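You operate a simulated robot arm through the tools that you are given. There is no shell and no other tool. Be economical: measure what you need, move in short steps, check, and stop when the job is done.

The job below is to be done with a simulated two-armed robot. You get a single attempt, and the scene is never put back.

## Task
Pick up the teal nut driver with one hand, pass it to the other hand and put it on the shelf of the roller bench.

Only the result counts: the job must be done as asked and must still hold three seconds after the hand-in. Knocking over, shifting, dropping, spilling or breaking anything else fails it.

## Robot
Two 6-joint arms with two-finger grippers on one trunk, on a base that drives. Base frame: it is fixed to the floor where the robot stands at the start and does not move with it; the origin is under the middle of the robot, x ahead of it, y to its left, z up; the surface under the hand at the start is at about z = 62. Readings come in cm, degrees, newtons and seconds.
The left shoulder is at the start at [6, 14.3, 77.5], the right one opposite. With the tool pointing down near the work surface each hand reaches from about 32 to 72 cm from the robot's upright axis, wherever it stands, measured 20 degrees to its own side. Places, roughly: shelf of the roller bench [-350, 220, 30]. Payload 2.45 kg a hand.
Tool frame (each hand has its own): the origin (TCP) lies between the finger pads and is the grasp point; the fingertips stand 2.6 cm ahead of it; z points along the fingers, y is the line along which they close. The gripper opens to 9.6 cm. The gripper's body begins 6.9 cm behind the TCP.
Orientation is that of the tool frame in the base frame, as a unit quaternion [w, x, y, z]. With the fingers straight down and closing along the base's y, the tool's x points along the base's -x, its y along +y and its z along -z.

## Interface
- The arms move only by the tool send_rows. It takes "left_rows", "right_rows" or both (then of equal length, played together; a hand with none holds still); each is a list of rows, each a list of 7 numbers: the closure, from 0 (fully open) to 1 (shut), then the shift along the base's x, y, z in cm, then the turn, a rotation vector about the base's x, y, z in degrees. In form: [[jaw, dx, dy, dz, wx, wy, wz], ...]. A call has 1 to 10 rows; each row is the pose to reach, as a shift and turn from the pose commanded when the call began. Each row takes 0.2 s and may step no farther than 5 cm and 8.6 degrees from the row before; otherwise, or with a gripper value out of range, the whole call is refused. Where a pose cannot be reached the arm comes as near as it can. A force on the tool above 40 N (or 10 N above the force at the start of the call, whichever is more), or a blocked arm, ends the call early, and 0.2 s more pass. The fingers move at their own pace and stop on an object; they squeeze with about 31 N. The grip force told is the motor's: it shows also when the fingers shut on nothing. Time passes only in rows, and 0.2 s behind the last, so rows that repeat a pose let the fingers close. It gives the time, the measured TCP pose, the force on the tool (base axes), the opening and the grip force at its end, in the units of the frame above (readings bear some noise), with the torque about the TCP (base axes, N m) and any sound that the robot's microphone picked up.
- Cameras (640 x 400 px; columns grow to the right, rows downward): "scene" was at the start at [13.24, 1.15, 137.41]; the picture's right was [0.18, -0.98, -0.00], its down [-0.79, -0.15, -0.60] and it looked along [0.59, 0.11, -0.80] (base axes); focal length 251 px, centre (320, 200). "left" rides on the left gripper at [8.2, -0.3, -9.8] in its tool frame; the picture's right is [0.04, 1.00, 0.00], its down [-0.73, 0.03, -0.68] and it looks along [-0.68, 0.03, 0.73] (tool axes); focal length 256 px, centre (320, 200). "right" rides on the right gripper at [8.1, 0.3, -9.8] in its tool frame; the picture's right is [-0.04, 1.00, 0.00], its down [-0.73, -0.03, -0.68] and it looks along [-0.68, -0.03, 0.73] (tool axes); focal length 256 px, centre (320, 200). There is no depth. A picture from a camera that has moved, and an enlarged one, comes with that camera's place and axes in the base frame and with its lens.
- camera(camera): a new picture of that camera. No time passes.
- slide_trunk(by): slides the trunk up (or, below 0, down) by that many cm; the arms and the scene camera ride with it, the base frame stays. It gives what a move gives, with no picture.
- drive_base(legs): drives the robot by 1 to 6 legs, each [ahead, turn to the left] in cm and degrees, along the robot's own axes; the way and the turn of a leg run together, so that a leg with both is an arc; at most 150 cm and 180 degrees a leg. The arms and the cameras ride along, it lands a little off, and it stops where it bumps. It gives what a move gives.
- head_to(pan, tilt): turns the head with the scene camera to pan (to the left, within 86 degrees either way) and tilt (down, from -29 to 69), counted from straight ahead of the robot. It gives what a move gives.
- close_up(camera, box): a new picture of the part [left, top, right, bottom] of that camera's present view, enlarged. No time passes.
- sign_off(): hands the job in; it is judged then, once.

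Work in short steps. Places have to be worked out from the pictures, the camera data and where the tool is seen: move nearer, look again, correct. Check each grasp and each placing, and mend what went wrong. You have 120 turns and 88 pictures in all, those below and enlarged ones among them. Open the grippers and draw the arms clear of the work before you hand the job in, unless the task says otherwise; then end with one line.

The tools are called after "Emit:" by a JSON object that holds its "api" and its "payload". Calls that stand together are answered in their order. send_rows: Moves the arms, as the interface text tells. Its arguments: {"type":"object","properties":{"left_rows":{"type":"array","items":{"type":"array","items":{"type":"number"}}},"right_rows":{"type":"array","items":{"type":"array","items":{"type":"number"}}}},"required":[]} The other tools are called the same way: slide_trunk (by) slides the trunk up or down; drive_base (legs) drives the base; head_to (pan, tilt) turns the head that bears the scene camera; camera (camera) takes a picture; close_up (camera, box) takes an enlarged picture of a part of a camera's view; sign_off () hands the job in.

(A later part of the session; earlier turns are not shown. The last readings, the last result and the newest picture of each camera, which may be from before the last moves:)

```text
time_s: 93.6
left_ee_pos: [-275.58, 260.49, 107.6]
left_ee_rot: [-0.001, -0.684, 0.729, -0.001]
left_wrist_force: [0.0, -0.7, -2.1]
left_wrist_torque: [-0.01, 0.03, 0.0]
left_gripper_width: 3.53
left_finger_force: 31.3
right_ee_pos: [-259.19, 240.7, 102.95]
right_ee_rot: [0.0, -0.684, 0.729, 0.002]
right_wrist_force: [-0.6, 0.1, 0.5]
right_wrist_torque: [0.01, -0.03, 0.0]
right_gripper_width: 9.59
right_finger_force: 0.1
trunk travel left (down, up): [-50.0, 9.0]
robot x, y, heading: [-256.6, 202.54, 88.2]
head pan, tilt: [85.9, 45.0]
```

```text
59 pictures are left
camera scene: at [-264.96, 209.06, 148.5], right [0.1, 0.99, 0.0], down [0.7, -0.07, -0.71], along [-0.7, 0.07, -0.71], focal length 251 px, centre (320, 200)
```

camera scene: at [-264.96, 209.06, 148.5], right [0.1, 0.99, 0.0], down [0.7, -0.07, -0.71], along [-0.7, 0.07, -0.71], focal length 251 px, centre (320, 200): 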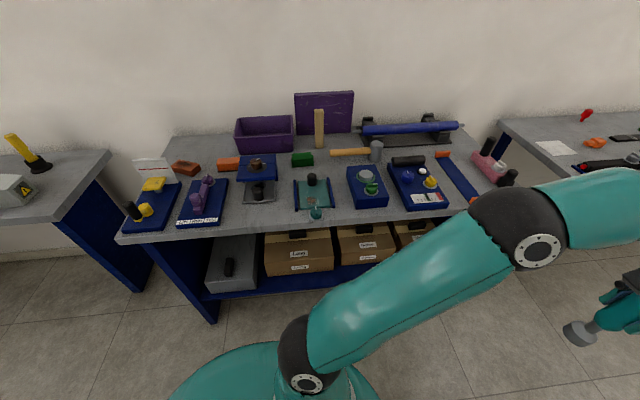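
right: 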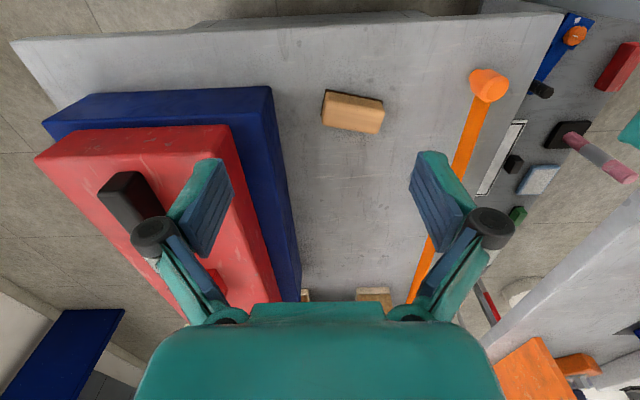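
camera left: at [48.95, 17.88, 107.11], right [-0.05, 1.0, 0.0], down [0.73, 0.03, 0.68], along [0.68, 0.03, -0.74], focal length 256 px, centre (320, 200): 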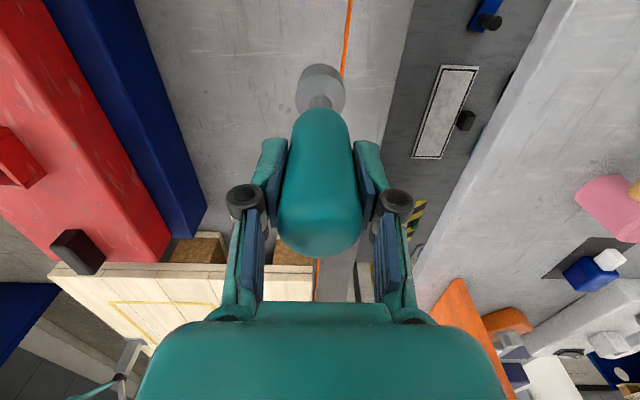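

The bench has a blue roller on top and its shelf holds a grey case and boxes. I turn to face it (west), back off a bit, then lower the trunk to look onto the shelf.

Emit:
{"api": "drive_base", "payload": {"legs": [[0, 30], [0, 30], [-20, 30]]}}

Emit:
{"api": "slide_trunk", "payload": {"by": -48}}

Emit:
{"api": "head_to", "payload": {"pan": 0, "tilt": 30}}

Emit:
{"api": "camera", "payload": {"camera": "scene"}}

```text
time_s: 97.8
left_ee_pos: [-316.07, 212.35, 107.76]
left_ee_rot: [-0.003, 0.961, -0.277, 0.0]
left_wrist_force: [0.8, -1.2, -2.5]
left_wrist_torque: [0.14, -0.02, -0.01]
left_gripper_width: 3.5
left_finger_force: 31.6
right_ee_pos: [-290.62, 217.19, 103.0]
right_ee_rot: [-0.003, 0.962, -0.272, -0.002]
right_wrist_force: [0.3, -1.6, -0.7]
right_wrist_torque: [0.1, 0.04, -0.03]
right_gripper_width: 9.6
right_finger_force: 0.1
trunk travel left (down, up): [-50.0, 9.0]
robot x, y, heading: [-253.72, 205.57, 148.1]
head pan, tilt: [85.9, 45.0]
stopped in leg 3: the robot was blocked; the commanded pose is now the measured one
```

```text
refused: -48 is not a number from -40 to 40
```

```text
time_s: 99.4
left_ee_pos: [-315.97, 212.82, 107.55]
left_ee_rot: [-0.001, 0.961, -0.276, 0.0]
left_wrist_force: [0.3, -0.5, -2.8]
left_wrist_torque: [0.03, 0.02, 0.02]
left_gripper_width: 3.53
left_finger_force: 31.6
right_ee_pos: [-290.76, 217.63, 102.84]
right_ee_rot: [0.0, 0.962, -0.272, -0.001]
right_wrist_force: [-0.4, 0.3, -0.4]
right_wrist_torque: [0.01, -0.01, 0.02]
right_gripper_width: 9.62
right_finger_force: 0.2
trunk travel left (down, up): [-50.0, 9.0]
robot x, y, heading: [-253.46, 205.4, 148.2]
head pan, tilt: [0.0, 30.0]
```

```text
58 pictures are left
camera scene: at [-266.55, 213.33, 150.75], right [0.53, 0.85, 0.0], down [0.43, -0.26, -0.87], along [-0.74, 0.46, -0.5], focal length 251 px, centre (320, 200)
```

scene: 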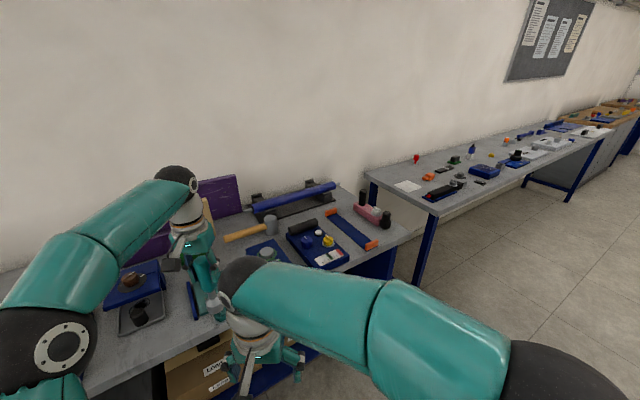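

The turn stopped at heading 148 with the hand now over the bench edge. I raise the trunk the remaining 9 cm for clearance, then back away before turning further.

Emit:
{"api": "slide_trunk", "payload": {"by": 8.5}}

Emit:
{"api": "drive_base", "payload": {"legs": [[-25, 0]]}}

Emit:
{"api": "camera", "payload": {"camera": "scene"}}

```text
time_s: 100.6
left_ee_pos: [-316.07, 212.89, 116.08]
left_ee_rot: [0.0, 0.961, -0.277, 0.001]
left_wrist_force: [-0.8, -0.8, -2.8]
left_wrist_torque: [-0.02, -0.03, 0.04]
left_gripper_width: 3.5
left_finger_force: 31.3
right_ee_pos: [-290.79, 217.65, 111.4]
right_ee_rot: [-0.002, 0.962, -0.272, -0.002]
right_wrist_force: [0.0, -0.6, -0.2]
right_wrist_torque: [-0.01, 0.0, 0.01]
right_gripper_width: 9.6
right_finger_force: 0.1
trunk travel left (down, up): [-58.5, 0.5]
robot x, y, heading: [-253.53, 205.39, 147.8]
head pan, tilt: [0.0, 30.0]
```

```text
time_s: 102.4
left_ee_pos: [-294.67, 199.84, 116.19]
left_ee_rot: [-0.001, 0.96, -0.278, 0.0]
left_wrist_force: [-0.3, -0.2, -1.5]
left_wrist_torque: [0.03, 0.02, 0.0]
left_gripper_width: 3.53
left_finger_force: 31.3
right_ee_pos: [-269.29, 204.53, 111.52]
right_ee_rot: [-0.002, 0.962, -0.274, -0.003]
right_wrist_force: [-0.6, -0.8, -0.5]
right_wrist_torque: [0.01, 0.0, -0.03]
right_gripper_width: 9.59
right_finger_force: 0.0
trunk travel left (down, up): [-58.5, 0.5]
robot x, y, heading: [-232.35, 192.17, 148.0]
head pan, tilt: [0.0, 30.0]
```

```text
57 pictures are left
camera scene: at [-245.12, 200.07, 159.27], right [0.53, 0.85, 0.0], down [0.42, -0.27, -0.87], along [-0.73, 0.46, -0.5], focal length 251 px, centre (320, 200)
```

scene: 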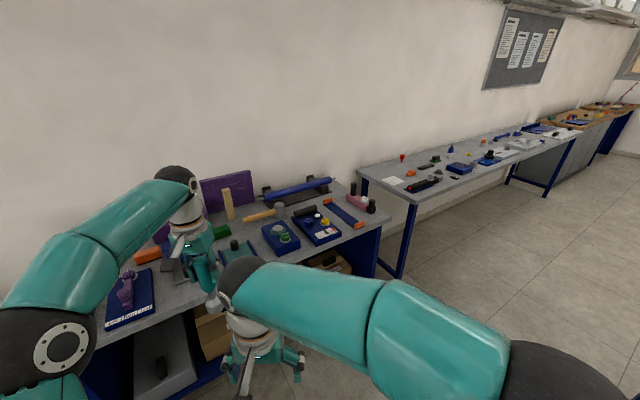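

Everything on the bench is undisturbed. I finish turning west, then lower the trunk to look at the shelf.

Emit:
{"api": "drive_base", "payload": {"legs": [[0, 16], [0, 15]]}}

Emit:
{"api": "slide_trunk", "payload": {"by": -40}}

Emit:
{"api": "camera", "payload": {"camera": "scene"}}

```text
time_s: 104.8
left_ee_pos: [-290.09, 167.3, 116.21]
left_ee_rot: [-0.001, 1.0, -0.016, 0.002]
left_wrist_force: [-0.8, 0.0, -1.5]
left_wrist_torque: [-0.02, 0.02, 0.03]
left_gripper_width: 3.5
left_finger_force: 30.6
right_ee_pos: [-270.6, 184.04, 111.5]
right_ee_rot: [0.0, 1.0, -0.011, -0.002]
right_wrist_force: [0.5, -0.1, -0.2]
right_wrist_torque: [-0.02, 0.02, -0.01]
right_gripper_width: 9.58
right_finger_force: 0.0
trunk travel left (down, up): [-58.5, 0.5]
robot x, y, heading: [-232.33, 194.83, 177.7]
head pan, tilt: [0.0, 30.0]
```

```text
time_s: 108.6
left_ee_pos: [-290.02, 167.19, 76.07]
left_ee_rot: [-0.001, 1.0, -0.016, 0.001]
left_wrist_force: [-0.3, 0.7, -2.7]
left_wrist_torque: [0.0, -0.02, 0.01]
left_gripper_width: 3.5
left_finger_force: 31.0
right_ee_pos: [-271.45, 184.99, 72.48]
right_ee_rot: [0.011, 1.0, -0.025, -0.007]
right_wrist_force: [0.0, -0.4, -0.7]
right_wrist_torque: [-0.03, 0.01, -0.01]
right_gripper_width: 9.57
right_finger_force: 0.2
trunk travel left (down, up): [-18.5, 40.5]
robot x, y, heading: [-232.39, 194.65, 178.0]
head pan, tilt: [0.0, 30.0]
```

```text
56 pictures are left
camera scene: at [-247.59, 195.13, 119.2], right [0.03, 1.0, 0.0], down [0.5, -0.02, -0.87], along [-0.87, 0.03, -0.5], focal length 251 px, centre (320, 200)
```

scene: 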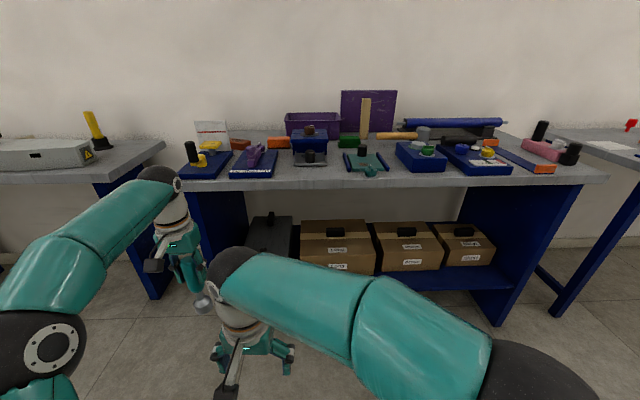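

The shelf shows. I zoom on it to find free space: the strip in front of the boxes and the right end.

Emit:
{"api": "close_up", "payload": {"camera": "scene", "box": [220, 170, 540, 330]}}

```text
2.00 times, centred on (380, 250) of scene
camera zoom: at [-247.59, 195.13, 119.2], right [0.03, 1.0, 0.0], down [0.5, -0.02, -0.87], along [-0.87, 0.03, -0.5], focal length 502 px, centre (200, 100)
```

zoom: 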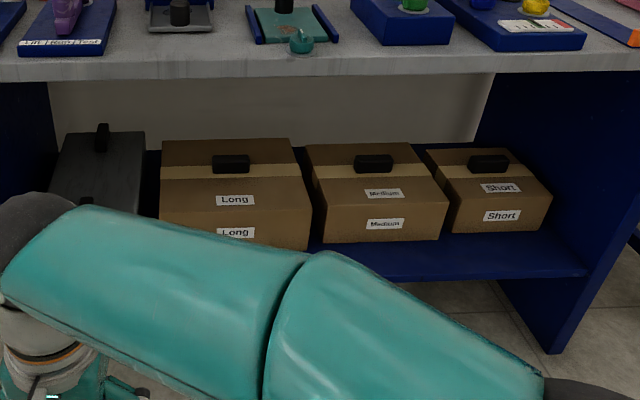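

The shelf has a free strip about 10 cm deep in front of the boxes (x≈-323 to -333, z≈30), enough to stand the driver upright. First comes the hand-over, so I look closely at how the driver hangs in the left hand.

Emit:
{"api": "close_up", "payload": {"camera": "scene", "box": [110, 160, 310, 400]}}

Emit:
{"api": "camera", "payload": {"camera": "right"}}

```text
1.67 times, centred on (210, 280) of scene
camera zoom: at [-247.59, 195.13, 119.2], right [0.03, 1.0, 0.0], down [0.5, -0.02, -0.87], along [-0.87, 0.03, -0.5], focal length 418 px, centre (503, 67)
```

zoom: 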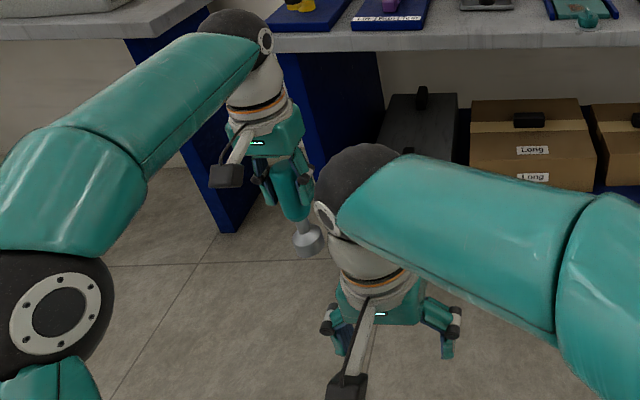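

```text
53 pictures are left
camera right: at [-263.07, 184.53, 82.24], right [-0.09, -1.0, 0.02], down [-0.72, 0.08, 0.69], along [-0.69, 0.05, -0.73], focal length 256 px, centre (320, 200)
```

right: 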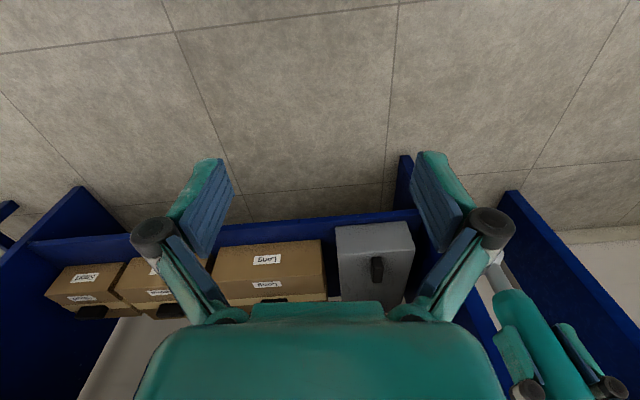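

The hands have swung some cm to the robot's left, but the measured poses stay reliable. I move the right hand out to the right and pitch its fingers up from down toward forward, 65° about base +y.

Emit:
{"api": "send_rows", "payload": {"right_rows": [[0, -1, 4.5, 1, 0, 0, 0], [0, -2, 9, 2, 0, 8, 0], [0, -3.5, 13, 3, 0, 16, 0], [0, -5, 17, 4, 0, 24.5, 0], [0, -6.5, 20, 5, 0, 33, 0], [0, -8, 23, 6, 0, 41, 0], [0, -9.5, 25.5, 7, 0, 49, 0], [0, -11, 27, 7, 0, 57, 0], [0, -11, 27, 7, 0, 65, 0], [0, -11, 27, 7, 0, 65, 0]]}}

Emit:
{"api": "camera", "payload": {"camera": "scene"}}

```text
time_s: 110.8
left_ee_pos: [-290.0, 167.06, 76.28]
left_ee_rot: [-0.001, 1.0, -0.016, 0.001]
left_wrist_force: [-0.1, 0.1, -2.5]
left_wrist_torque: [0.04, 0.0, -0.02]
left_gripper_width: 3.51
left_finger_force: 30.5
right_ee_pos: [-281.53, 211.08, 78.53]
right_ee_rot: [0.005, 0.843, -0.011, -0.538]
right_wrist_force: [0.1, -0.6, -0.1]
right_wrist_torque: [0.01, 0.01, -0.04]
right_gripper_width: 9.59
right_finger_force: 0.0
trunk travel left (down, up): [-18.5, 40.5]
robot x, y, heading: [-232.47, 194.76, 178.0]
head pan, tilt: [0.0, 30.0]
```

```text
52 pictures are left
camera scene: at [-247.58, 195.14, 119.26], right [0.03, 1.0, 0.0], down [0.5, -0.02, -0.87], along [-0.87, 0.03, -0.5], focal length 251 px, centre (320, 200)
```

scene: 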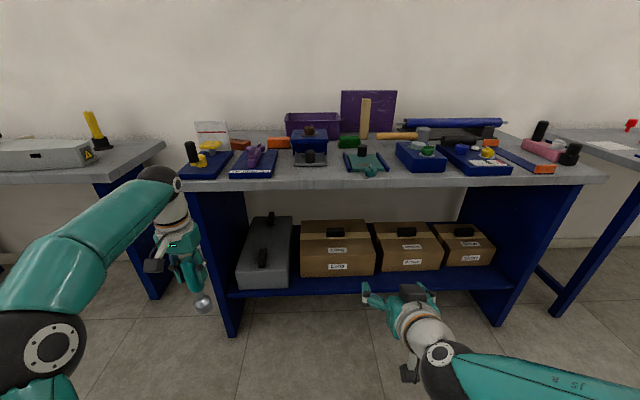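

The right hand is pitched as wanted. I now yaw it 65° left so it points at the left hand's side, and bring the left hand with the driver to about (-280, 182).

Emit:
{"api": "send_rows", "payload": {"left_rows": [[1, 1.2, 2, 0, 0, 0, 0], [1, 2.4, 4, 0, 0, 0, 0], [1, 3.6, 6, 0, 0, 0, 0], [1, 5, 8, 0, 0, 0, 0], [1, 6.4, 10, 0, 0, 0, 0], [1, 7.6, 12, 0, 0, 0, 0], [1, 8.8, 13.5, 0, 0, 0, 0], [1, 10, 15, 0, 0, 0, 0], [1, 10, 15, 0, 0, 0, 0]], "right_rows": [[0, 0, 0, 0, 0, 0, 8], [0, 0, 0, 0, 0, 0, 16], [0, 0, 0, 0, 0, 0, 24.5], [0, 0, 0, 0, 0, 0, 33], [0, 0, 0, 0, 0, 0, 41], [0, 0, 0, 0, 0, 0, 49], [0, 0, 0, 0, 0, 0, 57], [0, 0, 0, 0, 0, 0, 65], [0, 0, 0, 0, 0, 0, 65]]}}

Emit:
{"api": "camera", "payload": {"camera": "scene"}}

Emit:
{"api": "camera", "payload": {"camera": "right"}}

```text
time_s: 112.8
left_ee_pos: [-279.91, 182.23, 76.2]
left_ee_rot: [0.0, 1.0, -0.015, 0.001]
left_wrist_force: [0.0, -1.2, -2.2]
left_wrist_torque: [0.05, -0.02, 0.05]
left_gripper_width: 3.5
left_finger_force: 30.8
right_ee_pos: [-280.99, 211.16, 78.89]
right_ee_rot: [0.295, 0.715, 0.444, -0.452]
right_wrist_force: [-0.1, -0.3, 0.7]
right_wrist_torque: [0.02, 0.01, 0.0]
right_gripper_width: 9.59
right_finger_force: 0.0
right hand out of reach, approached as far as the arm can: row 3, 4, 5, 6, 7
trunk travel left (down, up): [-18.5, 40.5]
robot x, y, heading: [-232.43, 194.85, 177.9]
head pan, tilt: [0.0, 30.0]
```

```text
51 pictures are left
camera scene: at [-247.61, 195.07, 119.24], right [0.03, 1.0, 0.0], down [0.5, -0.02, -0.87], along [-0.86, 0.03, -0.5], focal length 251 px, centre (320, 200)
```

scene: 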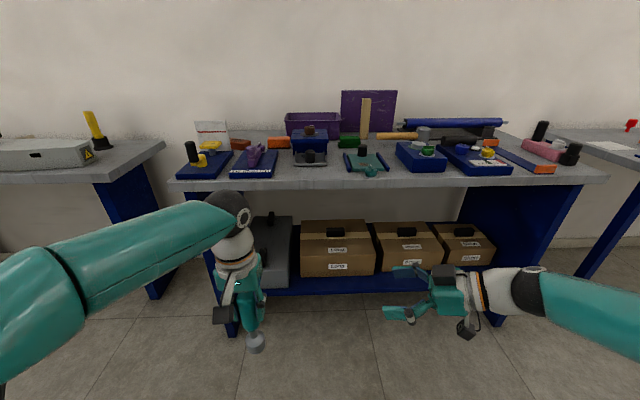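

```text
50 pictures are left
camera right: at [-275.29, 222.23, 75.52], right [0.89, -0.45, 0.06], down [0.09, 0.3, 0.95], along [-0.44, -0.84, 0.31], focal length 256 px, centre (320, 200)
```

right: 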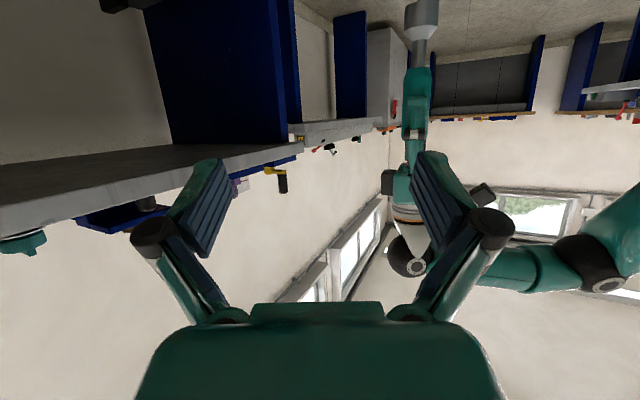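

The geometry is as intended: the right fingers point at the driver, pitched 25° down. I bring the right hand to a pre-grasp point 12 cm short of the driver at z≈70.8, below the left fingertips.

Emit:
{"api": "send_rows", "payload": {"right_rows": [[0, 1.5, -2, -3.5, 0, 0, 0], [0, 3, -5.5, -6, 0, 0, 0], [0, 4.5, -10, -8.1, 0, 0, 0], [0, 5.5, -14, -8.1, 0, 0, 0], [0, 6.2, -18, -8.1, 0, 0, 0], [0, 6.2, -18, -8.1, 0, 0, 0]]}}

Emit:
{"api": "camera", "payload": {"camera": "right"}}

Emit:
{"api": "close_up", "payload": {"camera": "scene", "box": [160, 180, 480, 400]}}

```text
refused: row 3 steps farther than a row can; nothing moved
```

```text
49 pictures are left
camera right: at [-275.29, 222.23, 75.52], right [0.89, -0.45, 0.06], down [0.09, 0.3, 0.95], along [-0.44, -0.84, 0.31], focal length 256 px, centre (320, 200)
```

right: 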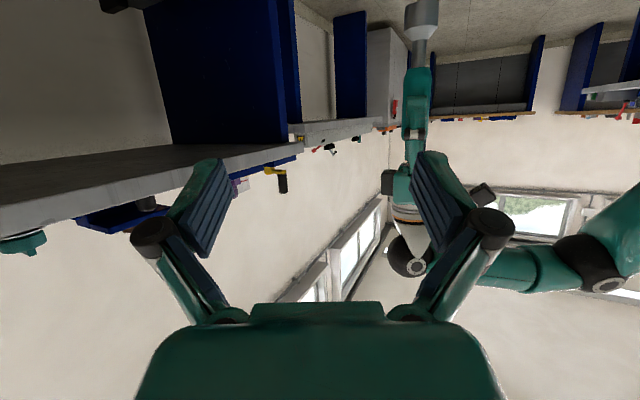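

```text
1.82 times, centred on (320, 290) of scene
camera zoom: at [-247.61, 195.07, 119.24], right [0.03, 1.0, 0.0], down [0.5, -0.02, -0.87], along [-0.86, 0.03, -0.5], focal length 456 px, centre (320, 36)
```

zoom: 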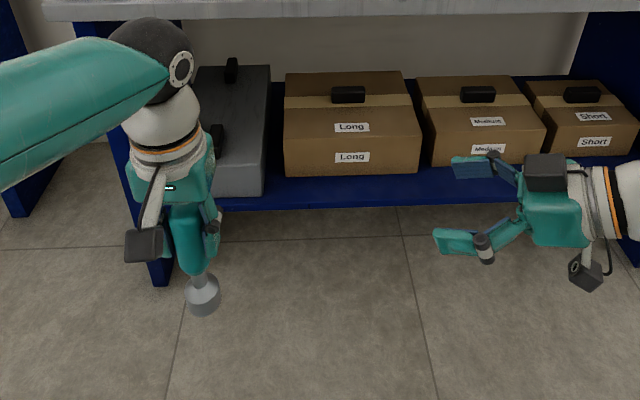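

The row spacing was too large in one step, so I resend it with smaller steps.

Emit:
{"api": "send_rows", "payload": {"right_rows": [[0, 1.2, -2.5, -2.5, 0, 0, 0], [0, 2.4, -5.5, -5, 0, 0, 0], [0, 3.6, -9, -7, 0, 0, 0], [0, 4.8, -12.5, -8.1, 0, 0, 0], [0, 5.6, -15.5, -8.1, 0, 0, 0], [0, 6.2, -18, -8.1, 0, 0, 0], [0, 6.2, -18, -8.1, 0, 0, 0]]}}

Emit:
{"api": "camera", "payload": {"camera": "right"}}

Emit:
{"api": "close_up", "payload": {"camera": "scene", "box": [160, 180, 480, 400]}}

```text
time_s: 114.4
left_ee_pos: [-279.86, 182.23, 76.16]
left_ee_rot: [-0.001, 1.0, -0.015, 0.001]
left_wrist_force: [-0.4, -1.0, -2.1]
left_wrist_torque: [-0.02, -0.01, 0.01]
left_gripper_width: 3.53
left_finger_force: 31.7
right_ee_pos: [-275.22, 192.9, 70.53]
right_ee_rot: [0.295, 0.716, 0.446, -0.45]
right_wrist_force: [-0.6, -0.3, 0.7]
right_wrist_torque: [0.06, 0.0, -0.01]
right_gripper_width: 9.6
right_finger_force: 0.1
trunk travel left (down, up): [-18.5, 40.5]
robot x, y, heading: [-232.32, 194.69, 177.9]
head pan, tilt: [0.0, 30.0]
```

```text
47 pictures are left
camera right: at [-269.42, 204.03, 67.26], right [0.89, -0.45, 0.06], down [0.09, 0.3, 0.95], along [-0.44, -0.84, 0.31], focal length 256 px, centre (320, 200)
```

right: 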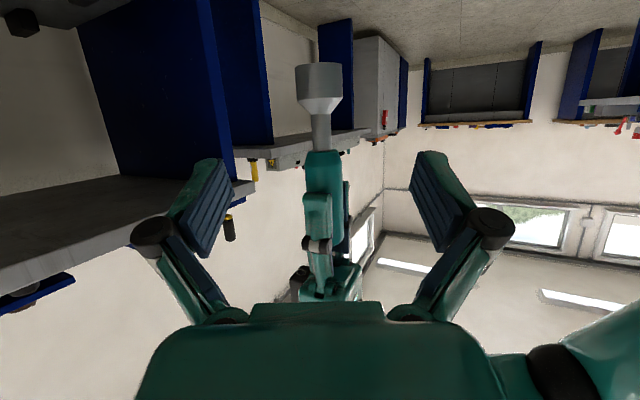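

```text
1.82 times, centred on (320, 290) of scene
camera zoom: at [-247.58, 195.13, 119.25], right [0.03, 1.0, 0.0], down [0.5, -0.02, -0.87], along [-0.87, 0.03, -0.5], focal length 456 px, centre (320, 36)
```

zoom: 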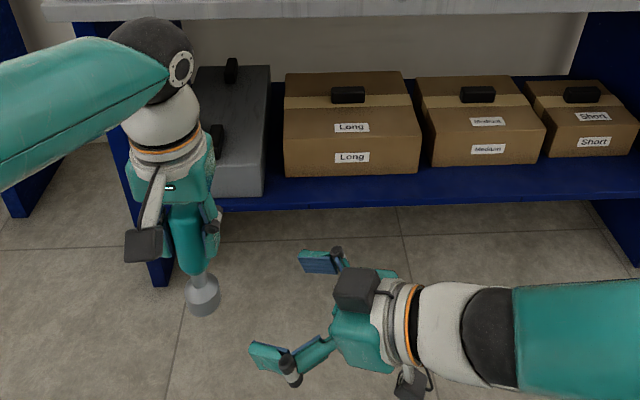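

The driver is centred in the right camera view. Its handle starts at z≈70.3 and the left tips end at 73.6, so I slide in at z≈71.4 to enclose that part of the handle.

Emit:
{"api": "send_rows", "payload": {"right_rows": [[0, 0, 0, 0.9, 0, 0, 0], [0, -1.6, -3.6, 0.9, 0, 0, 0], [0, -3.2, -7.2, 0.9, 0, 0, 0], [0, -4.7, -10.7, 0.9, 0, 0, 0], [0, -4.7, -10.7, 0.9, 0, 0, 0]]}}

Emit:
{"api": "camera", "payload": {"camera": "right"}}

Emit:
{"api": "close_up", "payload": {"camera": "scene", "box": [160, 220, 400, 400]}}

```text
time_s: 115.6
left_ee_pos: [-280.02, 182.23, 76.26]
left_ee_rot: [-0.001, 1.0, -0.015, 0.0]
left_wrist_force: [0.6, -0.1, -1.5]
left_wrist_torque: [0.0, -0.03, -0.01]
left_gripper_width: 3.5
left_finger_force: 31.0
right_ee_pos: [-279.87, 182.43, 71.36]
right_ee_rot: [0.295, 0.715, 0.444, -0.452]
right_wrist_force: [-0.1, -0.1, 0.2]
right_wrist_torque: [0.03, -0.01, 0.04]
right_gripper_width: 9.63
right_finger_force: 0.0
trunk travel left (down, up): [-18.5, 40.5]
robot x, y, heading: [-232.29, 194.58, 177.9]
head pan, tilt: [0.0, 30.0]
```

```text
45 pictures are left
camera right: at [-274.24, 193.45, 68.05], right [0.89, -0.45, 0.06], down [0.09, 0.3, 0.95], along [-0.44, -0.84, 0.31], focal length 256 px, centre (320, 200)
```

right: 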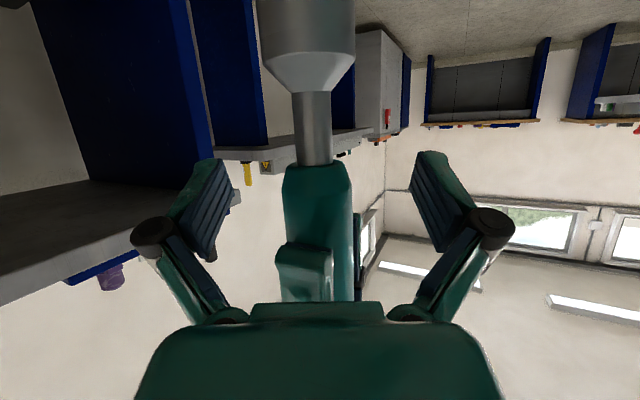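

```text
2.22 times, centred on (280, 310) of scene
camera zoom: at [-247.59, 195.12, 119.25], right [0.03, 1.0, 0.0], down [0.5, -0.02, -0.87], along [-0.87, 0.03, -0.5], focal length 558 px, centre (409, -44)
```

zoom: 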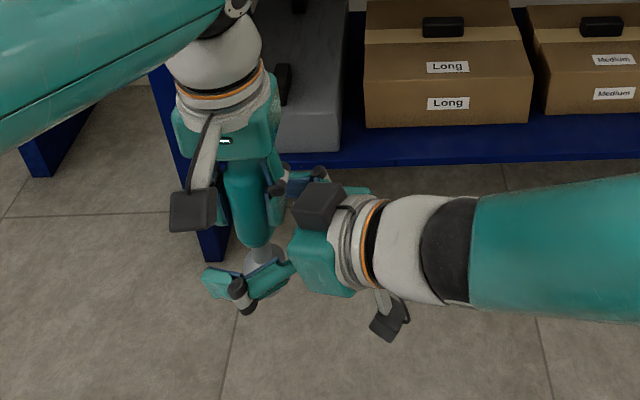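

The handle sits between the right fingers, with its lower end just below the grasp line. I close the right hand.

Emit:
{"api": "send_rows", "payload": {"right_rows": [[0.5, 0, 0, 0.3, 0, 0, 0], [1, 0, 0, 0.3, 0, 0, 0], [1, 0, 0, 0.3, 0, 0, 0], [1, 0, 0, 0.3, 0, 0, 0], [1, 0, 0, 0.3, 0, 0, 0]]}}

Emit:
{"api": "camera", "payload": {"camera": "right"}}

```text
time_s: 116.8
left_ee_pos: [-279.9, 182.26, 76.17]
left_ee_rot: [-0.001, 1.0, -0.016, 0.003]
left_wrist_force: [10.1, -4.6, 1.8]
left_wrist_torque: [-0.21, -0.99, -0.03]
left_gripper_width: 3.54
left_finger_force: 31.3
right_ee_pos: [-280.07, 182.44, 71.63]
right_ee_rot: [0.295, 0.715, 0.444, -0.452]
right_wrist_force: [-10.6, 5.6, -2.4]
right_wrist_torque: [-0.02, 0.52, 0.02]
right_gripper_width: 3.42
right_finger_force: 31.0
trunk travel left (down, up): [-18.5, 40.5]
robot x, y, heading: [-232.32, 195.01, 178.0]
head pan, tilt: [0.0, 30.0]
```

```text
43 pictures are left
camera right: at [-274.27, 193.54, 68.35], right [0.89, -0.45, 0.06], down [0.09, 0.3, 0.95], along [-0.44, -0.84, 0.31], focal length 256 px, centre (320, 200)
```

right: 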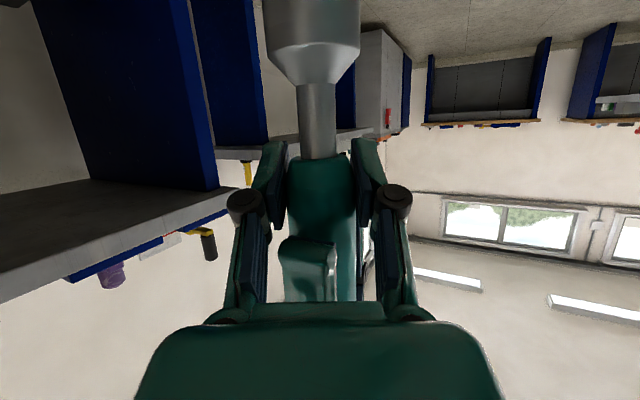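

Both hands hold it, with about 11 N of side load from a small misalignment. I ease the right hand slightly along that load, then check.

Emit:
{"api": "send_rows", "payload": {"right_rows": [[1, -0.2, 0.1, 0, 0, 0, 0], [1, -0.2, 0.1, 0, 0, 0, 0]]}}

```text
time_s: 117.4
left_ee_pos: [-279.91, 182.19, 76.16]
left_ee_rot: [-0.002, 1.0, -0.016, 0.0]
left_wrist_force: [0.4, -4.3, -2.6]
left_wrist_torque: [-0.26, -0.77, -0.04]
left_gripper_width: 3.51
left_finger_force: 31.1
right_ee_pos: [-280.04, 182.49, 71.71]
right_ee_rot: [0.294, 0.715, 0.445, -0.452]
right_wrist_force: [-0.8, 5.3, 1.1]
right_wrist_torque: [0.04, 0.68, 0.07]
right_gripper_width: 3.41
right_finger_force: 30.7
trunk travel left (down, up): [-18.5, 40.5]
robot x, y, heading: [-231.97, 194.72, 178.0]
head pan, tilt: [0.0, 30.0]
```

The load is relieved. I open the left jaw only part-way so its finger doesn't strike the right gripper body, then raise it straight off the driver.

Emit:
{"api": "send_rows", "payload": {"left_rows": [[0.45, 0, 0, 0, 0, 0, 0], [0.45, 0, 0, 0, 0, 0, 0], [0.45, 0, 0, 0, 0, 0, 0], [0.45, 0, 0, 2, 0, 0, 0], [0.45, 0, 0, 5, 0, 0, 0], [0.45, 0, 0, 9, 0, 0, 0], [0.45, -1, -3, 12, 0, 0, 0], [0.45, -2, -7, 14, 0, 0, 0], [0.45, -2, -11, 14, 0, 0, 0]]}}

Emit:
{"api": "camera", "payload": {"camera": "scene"}}

Emit:
{"api": "camera", "payload": {"camera": "right"}}

```text
time_s: 119.4
left_ee_pos: [-281.75, 171.22, 90.12]
left_ee_rot: [-0.001, 1.0, -0.017, 0.001]
left_wrist_force: [-0.4, 1.0, -0.5]
left_wrist_torque: [-0.06, 0.01, -0.02]
left_gripper_width: 5.28
left_finger_force: 0.0
right_ee_pos: [-280.23, 182.68, 71.53]
right_ee_rot: [0.295, 0.716, 0.444, -0.451]
right_wrist_force: [0.7, -0.1, 0.2]
right_wrist_torque: [0.02, 0.0, -0.01]
right_gripper_width: 3.4
right_finger_force: 31.3
trunk travel left (down, up): [-18.5, 40.5]
robot x, y, heading: [-232.63, 194.74, 178.0]
head pan, tilt: [0.0, 30.0]
```

```text
42 pictures are left
camera scene: at [-247.59, 195.15, 119.25], right [0.03, 1.0, 0.0], down [0.5, -0.02, -0.87], along [-0.87, 0.03, -0.5], focal length 251 px, centre (320, 200)
```

scene: 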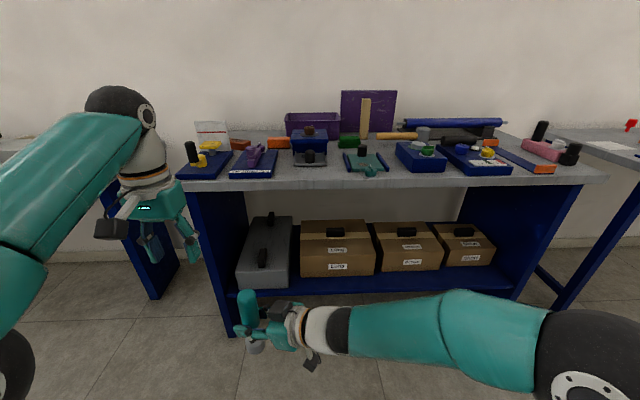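

```text
41 pictures are left
camera right: at [-274.44, 193.59, 68.31], right [0.89, -0.45, 0.06], down [0.09, 0.3, 0.95], along [-0.44, -0.84, 0.31], focal length 256 px, centre (320, 200)
```

right: 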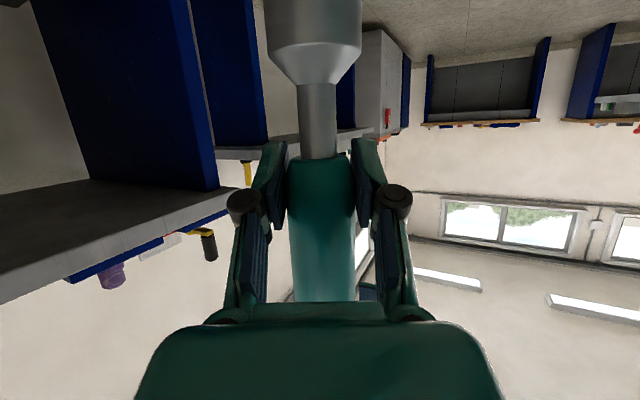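

The hand-over succeeded: the right hand alone holds the driver upright. I swing the right hand back to point forward on its own side and pull the left hand back out of the way.

Emit:
{"api": "send_rows", "payload": {"left_rows": [[0.45, 1.5, -1, 0, 0, 0, 0], [0.45, 3, -2, 0, 0, 0, 0], [0.4, 4.5, -3, 0, 0, 0, 0], [0.4, 6, -4, 0, 0, 0, 0], [0.4, 7.5, -5, 0, 0, 0, 0], [0.4, 9, -6, 0, 0, 0, 0], [0.4, 10.5, -6, 0, 0, 0, 0], [0.4, 12, -6, 0, 0, 0, 0], [0.4, 12, -6, 0, 0, 0, 0]], "right_rows": [[1, 0, 4, -0.5, 0, 0, -8], [1, 0, 8, -1, 0, 0, -16], [1, 0, 12, -2, 0, 0, -24.5], [1, 0, 16, -3, 0, 0, -33], [1, 0, 20, -4, 0, 0, -41], [1, 0, 24, -5, 0, 0, -49], [1, 0, 28, -5.5, 0, 0, -57], [1, 0, 31.5, -5.5, 0, 0, -65], [1, 0, 31.5, -5.5, 0, 0, -65]]}}

Emit:
{"api": "slide_trunk", "payload": {"by": -10}}

Emit:
{"api": "camera", "payload": {"camera": "scene"}}

Emit:
{"api": "camera", "payload": {"camera": "right"}}

```text
time_s: 121.4
left_ee_pos: [-270.0, 165.24, 90.23]
left_ee_rot: [-0.001, 1.0, -0.016, 0.0]
left_wrist_force: [0.7, 0.0, 0.4]
left_wrist_torque: [-0.01, 0.01, 0.04]
left_gripper_width: 5.76
left_finger_force: 0.1
right_ee_pos: [-282.28, 214.07, 66.39]
right_ee_rot: [0.005, 0.843, -0.01, -0.538]
right_wrist_force: [0.2, 0.3, 0.1]
right_wrist_torque: [0.0, -0.05, -0.01]
right_gripper_width: 3.4
right_finger_force: 31.4
right hand out of reach, approached as far as the arm can: row 6, 7, 8, 9
trunk travel left (down, up): [-18.5, 40.5]
robot x, y, heading: [-232.18, 194.91, 178.1]
head pan, tilt: [0.0, 30.0]
```

```text
time_s: 122.8
left_ee_pos: [-269.97, 165.38, 80.37]
left_ee_rot: [-0.001, 1.0, -0.016, 0.001]
left_wrist_force: [0.7, 0.2, 0.0]
left_wrist_torque: [-0.01, 0.02, 0.02]
left_gripper_width: 5.75
left_finger_force: 0.0
right_ee_pos: [-282.38, 213.93, 56.4]
right_ee_rot: [0.006, 0.843, -0.01, -0.537]
right_wrist_force: [0.5, -0.8, 0.4]
right_wrist_torque: [-0.02, -0.01, -0.02]
right_gripper_width: 3.41
right_finger_force: 30.6
trunk travel left (down, up): [-8.5, 50.5]
robot x, y, heading: [-232.39, 194.98, 177.9]
head pan, tilt: [0.0, 30.0]
```

```text
40 pictures are left
camera scene: at [-247.55, 195.15, 109.26], right [0.03, 1.0, 0.0], down [0.5, -0.02, -0.87], along [-0.87, 0.03, -0.5], focal length 251 px, centre (320, 200)
```

scene: 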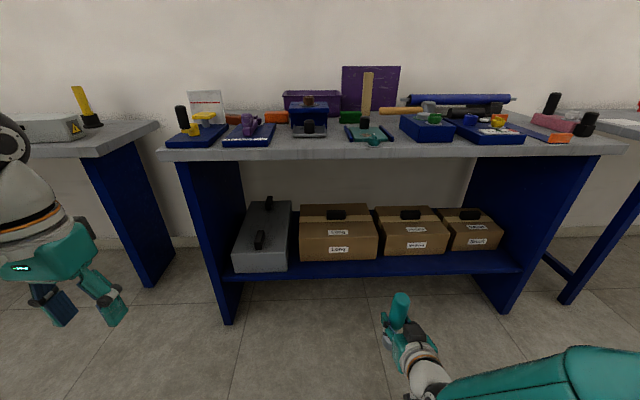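

```text
39 pictures are left
camera right: at [-270.01, 213.54, 53.13], right [-0.03, -1.0, 0.06], down [0.31, 0.05, 0.95], along [-0.95, 0.04, 0.31], focal length 256 px, centre (320, 200)
```

right: 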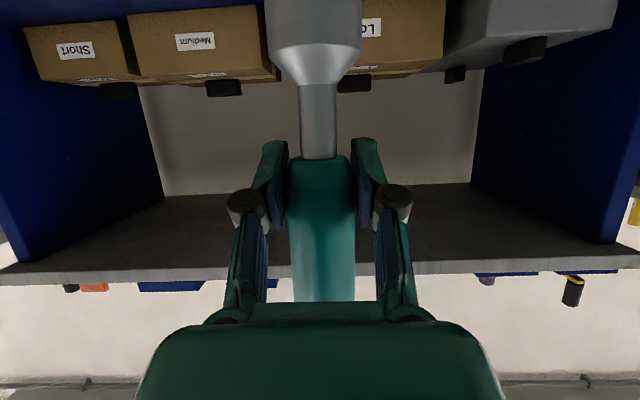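

The right hand now faces the shelf. I zoom on the shelf front to fix the edge height and distance from this lower viewpoint.

Emit:
{"api": "close_up", "payload": {"camera": "scene", "box": [290, 190, 530, 340]}}

```text
2.67 times, centred on (410, 265) of scene
camera zoom: at [-247.55, 195.15, 109.26], right [0.03, 1.0, 0.0], down [0.5, -0.02, -0.87], along [-0.87, 0.03, -0.5], focal length 670 px, centre (80, 27)
```

zoom: 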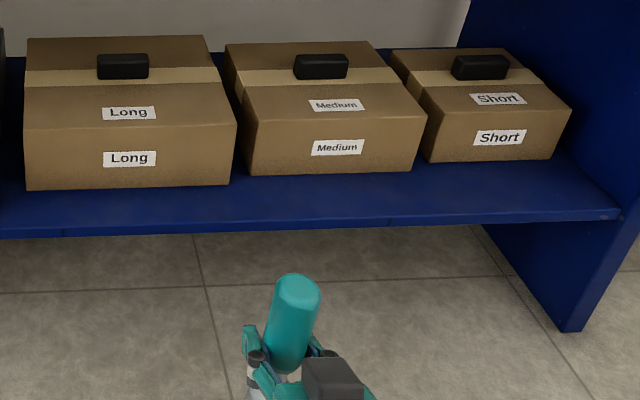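

The free strip is widest in front of the Medium box (x -323 to -334, y 228–252). I shift the robot sideways and forward with small turns so that spot falls in easy reach of the right hand.

Emit:
{"api": "drive_base", "payload": {"legs": [[0, -25], [25, 0], [0, 27]]}}

Emit:
{"api": "camera", "payload": {"camera": "scene"}}

```text
time_s: 127.5
left_ee_pos: [-290.94, 174.66, 80.22]
left_ee_rot: [-0.001, 1.0, 0.004, 0.001]
left_wrist_force: [-0.1, 0.2, 0.2]
left_wrist_torque: [0.03, 0.05, -0.03]
left_gripper_width: 5.75
left_finger_force: 0.1
right_ee_pos: [-305.25, 222.73, 56.33]
right_ee_rot: [0.017, 0.843, 0.008, -0.538]
right_wrist_force: [0.4, -0.2, 0.1]
right_wrist_torque: [0.01, 0.01, 0.0]
right_gripper_width: 3.38
right_finger_force: 31.6
trunk travel left (down, up): [-8.5, 50.5]
robot x, y, heading: [-254.71, 206.71, -179.3]
head pan, tilt: [0.0, 30.0]
```

```text
37 pictures are left
camera scene: at [-269.72, 206.83, 109.26], right [-0.01, 1.0, 0.0], down [0.5, 0.0, -0.87], along [-0.87, -0.01, -0.5], focal length 251 px, centre (320, 200)
```

scene: 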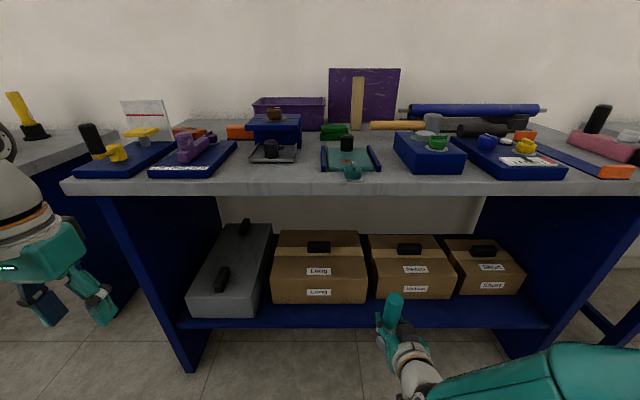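

Position is good: robot at (-254.7, 206.7) facing west. I drive 9 cm forward, then view again.

Emit:
{"api": "drive_base", "payload": {"legs": [[9, 0]]}}

Emit:
{"api": "head_to", "payload": {"pan": -10, "tilt": 45}}

Emit:
{"api": "camera", "payload": {"camera": "scene"}}

Emit:
{"api": "camera", "payload": {"camera": "right"}}

```text
time_s: 128.6
left_ee_pos: [-300.12, 174.61, 80.38]
left_ee_rot: [-0.001, 1.0, 0.004, 0.0]
left_wrist_force: [-0.2, -0.6, 0.5]
left_wrist_torque: [-0.02, 0.01, 0.06]
left_gripper_width: 5.77
left_finger_force: 0.1
right_ee_pos: [-314.37, 222.77, 56.31]
right_ee_rot: [0.017, 0.843, 0.007, -0.537]
right_wrist_force: [-0.3, 0.0, -0.7]
right_wrist_torque: [0.0, -0.04, -0.01]
right_gripper_width: 3.4
right_finger_force: 31.2
trunk travel left (down, up): [-8.5, 50.5]
robot x, y, heading: [-263.64, 207.3, -179.7]
head pan, tilt: [0.0, 30.0]
```

```text
time_s: 129.3
left_ee_pos: [-300.03, 174.53, 80.44]
left_ee_rot: [-0.001, 1.0, 0.004, 0.0]
left_wrist_force: [0.0, 0.3, 0.1]
left_wrist_torque: [0.01, 0.02, -0.01]
left_gripper_width: 5.73
left_finger_force: 0.1
right_ee_pos: [-314.35, 222.66, 56.43]
right_ee_rot: [0.017, 0.843, 0.007, -0.537]
right_wrist_force: [-0.5, -0.4, 0.3]
right_wrist_torque: [0.01, 0.02, 0.0]
right_gripper_width: 3.4
right_finger_force: 31.0
trunk travel left (down, up): [-8.5, 50.5]
robot x, y, heading: [-263.57, 207.24, -179.6]
head pan, tilt: [-10.0, 45.0]
```

```text
36 pictures are left
camera scene: at [-277.85, 208.18, 107.0], right [0.17, 0.99, 0.0], down [0.7, -0.12, -0.71], along [-0.7, 0.12, -0.71], focal length 251 px, centre (320, 200)
```

scene: 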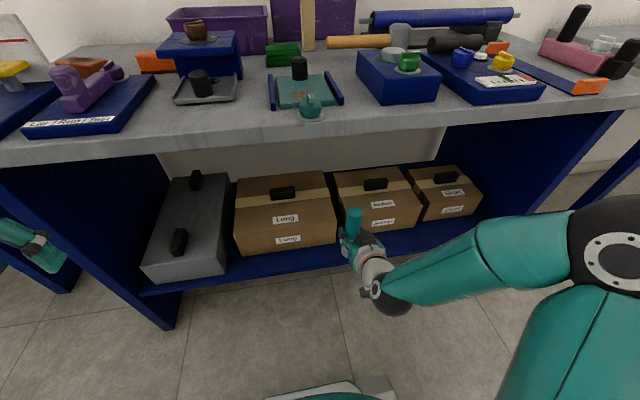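

```text
35 pictures are left
camera right: at [-302.0, 222.81, 53.19], right [0.01, -1.0, 0.06], down [0.31, 0.06, 0.95], along [-0.95, 0.0, 0.31], focal length 256 px, centre (320, 200)
```

right: 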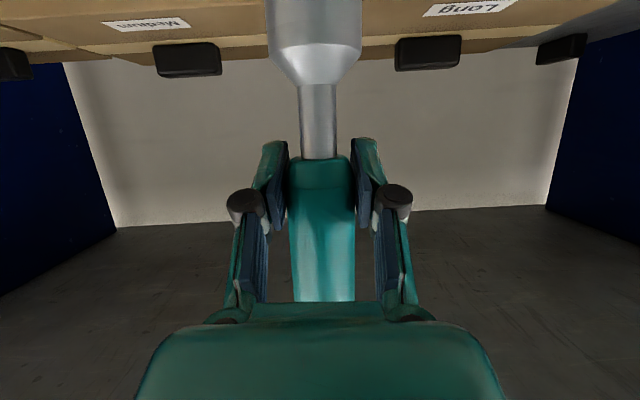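

Next I bring the driver sideways to y≈238, still in front of the shelf, and zoom to compare it with the edge and the Medium box.

Emit:
{"api": "send_rows", "payload": {"right_rows": [[1, 0, 4, 0, 0, 0, 0], [1, 0, 8, 0, 0, 0, 0], [1, 0, 12, 0, 0, 0, 0], [1, 0, 15, 0, 0, 0, 0], [1, 0, 15, -3, 0, 0, 0], [1, 0, 15, -6, 0, 0, 0], [1, 0, 15, -6, 0, 0, 0]]}}

Emit:
{"api": "close_up", "payload": {"camera": "scene", "box": [300, 150, 500, 290]}}

Emit:
{"api": "camera", "payload": {"camera": "right"}}

```text
time_s: 130.9
left_ee_pos: [-300.01, 174.44, 80.33]
left_ee_rot: [-0.002, 1.0, 0.004, 0.001]
left_wrist_force: [0.1, 0.4, 0.3]
left_wrist_torque: [0.03, -0.04, -0.02]
left_gripper_width: 5.74
left_finger_force: 0.1
right_ee_pos: [-314.38, 237.78, 50.39]
right_ee_rot: [0.017, 0.843, 0.008, -0.538]
right_wrist_force: [1.0, 0.6, 0.4]
right_wrist_torque: [0.02, -0.03, -0.01]
right_gripper_width: 3.41
right_finger_force: 31.2
trunk travel left (down, up): [-8.5, 50.5]
robot x, y, heading: [-263.61, 207.33, -179.5]
head pan, tilt: [-10.0, 45.0]
```

```text
2.86 times, centred on (400, 220) of scene
camera zoom: at [-277.86, 208.2, 106.99], right [0.17, 0.99, 0.0], down [0.7, -0.12, -0.71], along [-0.7, 0.12, -0.71], focal length 717 px, centre (91, 143)
```

zoom: 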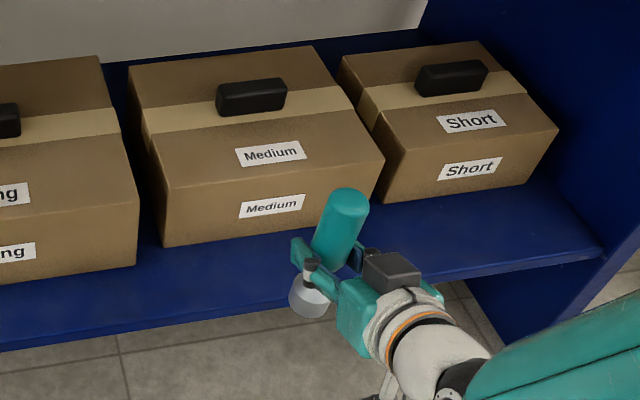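

```text
33 pictures are left
camera right: at [-301.99, 237.93, 47.11], right [0.01, -1.0, 0.06], down [0.31, 0.06, 0.95], along [-0.95, 0.0, 0.31], focal length 256 px, centre (320, 200)
```

right: 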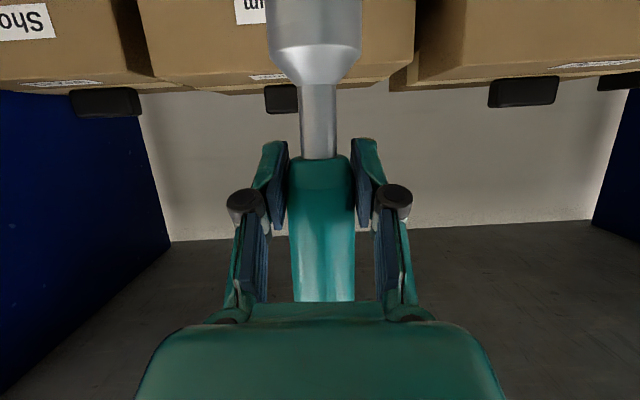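

The driver is vertical. The shelf edge is at x≈-322.5 and the Medium box front at x≈-333, so I aim for x=-327.8, y=238. I move in above the shelf, then lower part-way.

Emit:
{"api": "send_rows", "payload": {"right_rows": [[1, -4.5, 0.2, 0, 0, 0, 0], [1, -9, 0.2, 0, 0, 0, 0], [1, -13.4, 0.2, 0, 0, 0, 0], [1, -13.4, 0.2, -4, 0, 0, 0], [1, -13.4, 0.2, -8, 0, 0, 0], [1, -13.4, 0.2, -9, 0, 0, 0], [1, -13.4, 0.2, -9, 0, 0, 0]]}}

Emit:
{"api": "close_up", "payload": {"camera": "scene", "box": [300, 150, 500, 290]}}

Emit:
{"api": "camera", "payload": {"camera": "right"}}

```text
time_s: 132.5
left_ee_pos: [-300.2, 174.55, 80.42]
left_ee_rot: [-0.002, 1.0, 0.004, 0.001]
left_wrist_force: [-0.2, -0.1, 0.5]
left_wrist_torque: [0.0, 0.01, -0.04]
left_gripper_width: 5.78
left_finger_force: 0.2
right_ee_pos: [-327.97, 238.1, 41.43]
right_ee_rot: [0.016, 0.843, 0.007, -0.538]
right_wrist_force: [0.2, 0.1, -0.4]
right_wrist_torque: [0.0, 0.0, 0.01]
right_gripper_width: 3.39
right_finger_force: 31.0
trunk travel left (down, up): [-8.5, 50.5]
robot x, y, heading: [-263.86, 207.32, -179.7]
head pan, tilt: [-10.0, 45.0]
```

```text
2.86 times, centred on (400, 220) of scene
camera zoom: at [-277.87, 208.2, 106.99], right [0.17, 0.99, 0.0], down [0.7, -0.12, -0.71], along [-0.7, 0.12, -0.71], focal length 717 px, centre (91, 143)
```

zoom: 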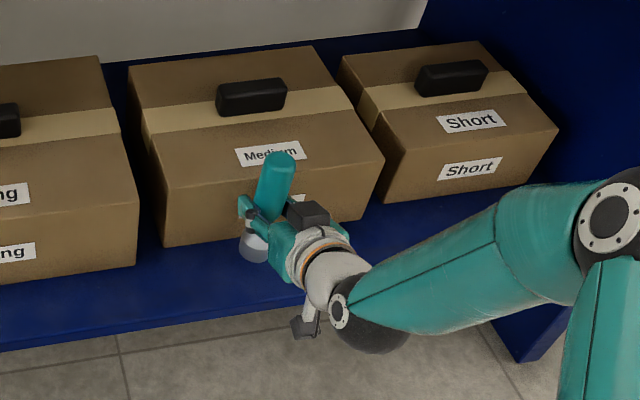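

```text
31 pictures are left
camera right: at [-315.41, 238.17, 38.18], right [0.01, -1.0, 0.06], down [0.31, 0.06, 0.95], along [-0.95, 0.01, 0.31], focal length 256 px, centre (320, 200)
```

right: 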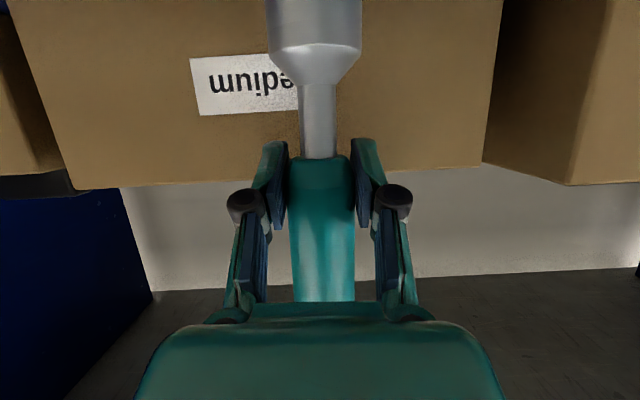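

Clear of the box front and inside the edge. I lower 2 cm and read the force.

Emit:
{"api": "send_rows", "payload": {"right_rows": [[1, 0, 0, -0.7, 0, 0, 0], [1, 0, 0, -1.4, 0, 0, 0], [1, 0, 0, -2, 0, 0, 0], [1, 0, 0, -2, 0, 0, 0]]}}

```text
time_s: 133.5
left_ee_pos: [-300.08, 174.62, 80.35]
left_ee_rot: [-0.001, 1.0, 0.004, 0.001]
left_wrist_force: [-0.3, 1.2, 0.2]
left_wrist_torque: [-0.03, 0.01, -0.03]
left_gripper_width: 5.77
left_finger_force: 0.1
right_ee_pos: [-327.81, 237.77, 39.37]
right_ee_rot: [0.017, 0.843, 0.008, -0.537]
right_wrist_force: [-0.3, -0.3, -0.6]
right_wrist_torque: [0.01, -0.02, -0.02]
right_gripper_width: 3.39
right_finger_force: 30.9
trunk travel left (down, up): [-8.5, 50.5]
robot x, y, heading: [-263.76, 207.02, -179.8]
head pan, tilt: [-10.0, 45.0]
```

No contact yet; I lower another 0.8 cm.

Emit:
{"api": "send_rows", "payload": {"right_rows": [[1, 0, 0, -0.3, 0, 0, 0], [1, 0, 0, -0.6, 0, 0, 0], [1, 0, 0, -0.8, 0, 0, 0], [1, 0, 0, -0.8, 0, 0, 0]]}}

Emit:
{"api": "close_up", "payload": {"camera": "scene", "box": [320, 170, 440, 270]}}

```text
time_s: 134.5
left_ee_pos: [-300.03, 174.55, 80.41]
left_ee_rot: [0.0, 1.0, 0.004, 0.001]
left_wrist_force: [-0.3, 0.5, 0.2]
left_wrist_torque: [0.0, 0.01, 0.01]
left_gripper_width: 5.78
left_finger_force: 0.1
right_ee_pos: [-327.78, 238.01, 38.59]
right_ee_rot: [0.016, 0.843, 0.007, -0.538]
right_wrist_force: [0.3, 0.4, 0.1]
right_wrist_torque: [-0.02, 0.01, 0.04]
right_gripper_width: 3.41
right_finger_force: 31.0
trunk travel left (down, up): [-8.5, 50.5]
robot x, y, heading: [-263.64, 207.21, -179.4]
head pan, tilt: [-10.0, 45.0]
```

```text
4.00 times, centred on (380, 220) of scene
camera zoom: at [-277.86, 208.19, 106.99], right [0.17, 0.99, 0.0], down [0.7, -0.12, -0.71], along [-0.7, 0.12, -0.71], focal length 1004 px, centre (80, 120)
```

zoom: 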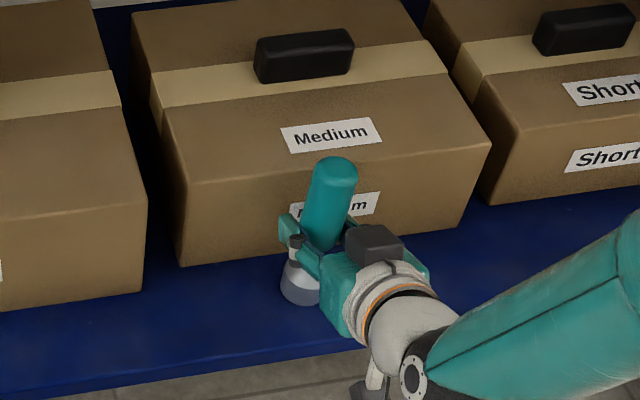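

Almost touching. I lower in small steps of 0.2 cm up to 0.6 cm.

Emit:
{"api": "send_rows", "payload": {"right_rows": [[1, 0, 0, -0.2, 0, 0, 0], [1, 0, 0, -0.4, 0, 0, 0], [1, 0, 0, -0.6, 0, 0, 0], [1, 0, 0, -0.6, 0, 0, 0]]}}

```text
time_s: 135.5
left_ee_pos: [-299.92, 174.57, 80.38]
left_ee_rot: [-0.001, 1.0, 0.004, 0.0]
left_wrist_force: [0.0, -0.8, -0.8]
left_wrist_torque: [0.03, 0.03, -0.02]
left_gripper_width: 5.76
left_finger_force: 0.1
right_ee_pos: [-327.92, 237.87, 38.49]
right_ee_rot: [0.015, 0.84, 0.009, -0.542]
right_wrist_force: [-1.4, -3.8, 18.7]
right_wrist_torque: [-0.02, 0.02, 0.05]
right_gripper_width: 3.42
right_finger_force: 31.1
trunk travel left (down, up): [-8.5, 50.5]
robot x, y, heading: [-263.69, 206.8, -179.5]
head pan, tilt: [-10.0, 45.0]
```

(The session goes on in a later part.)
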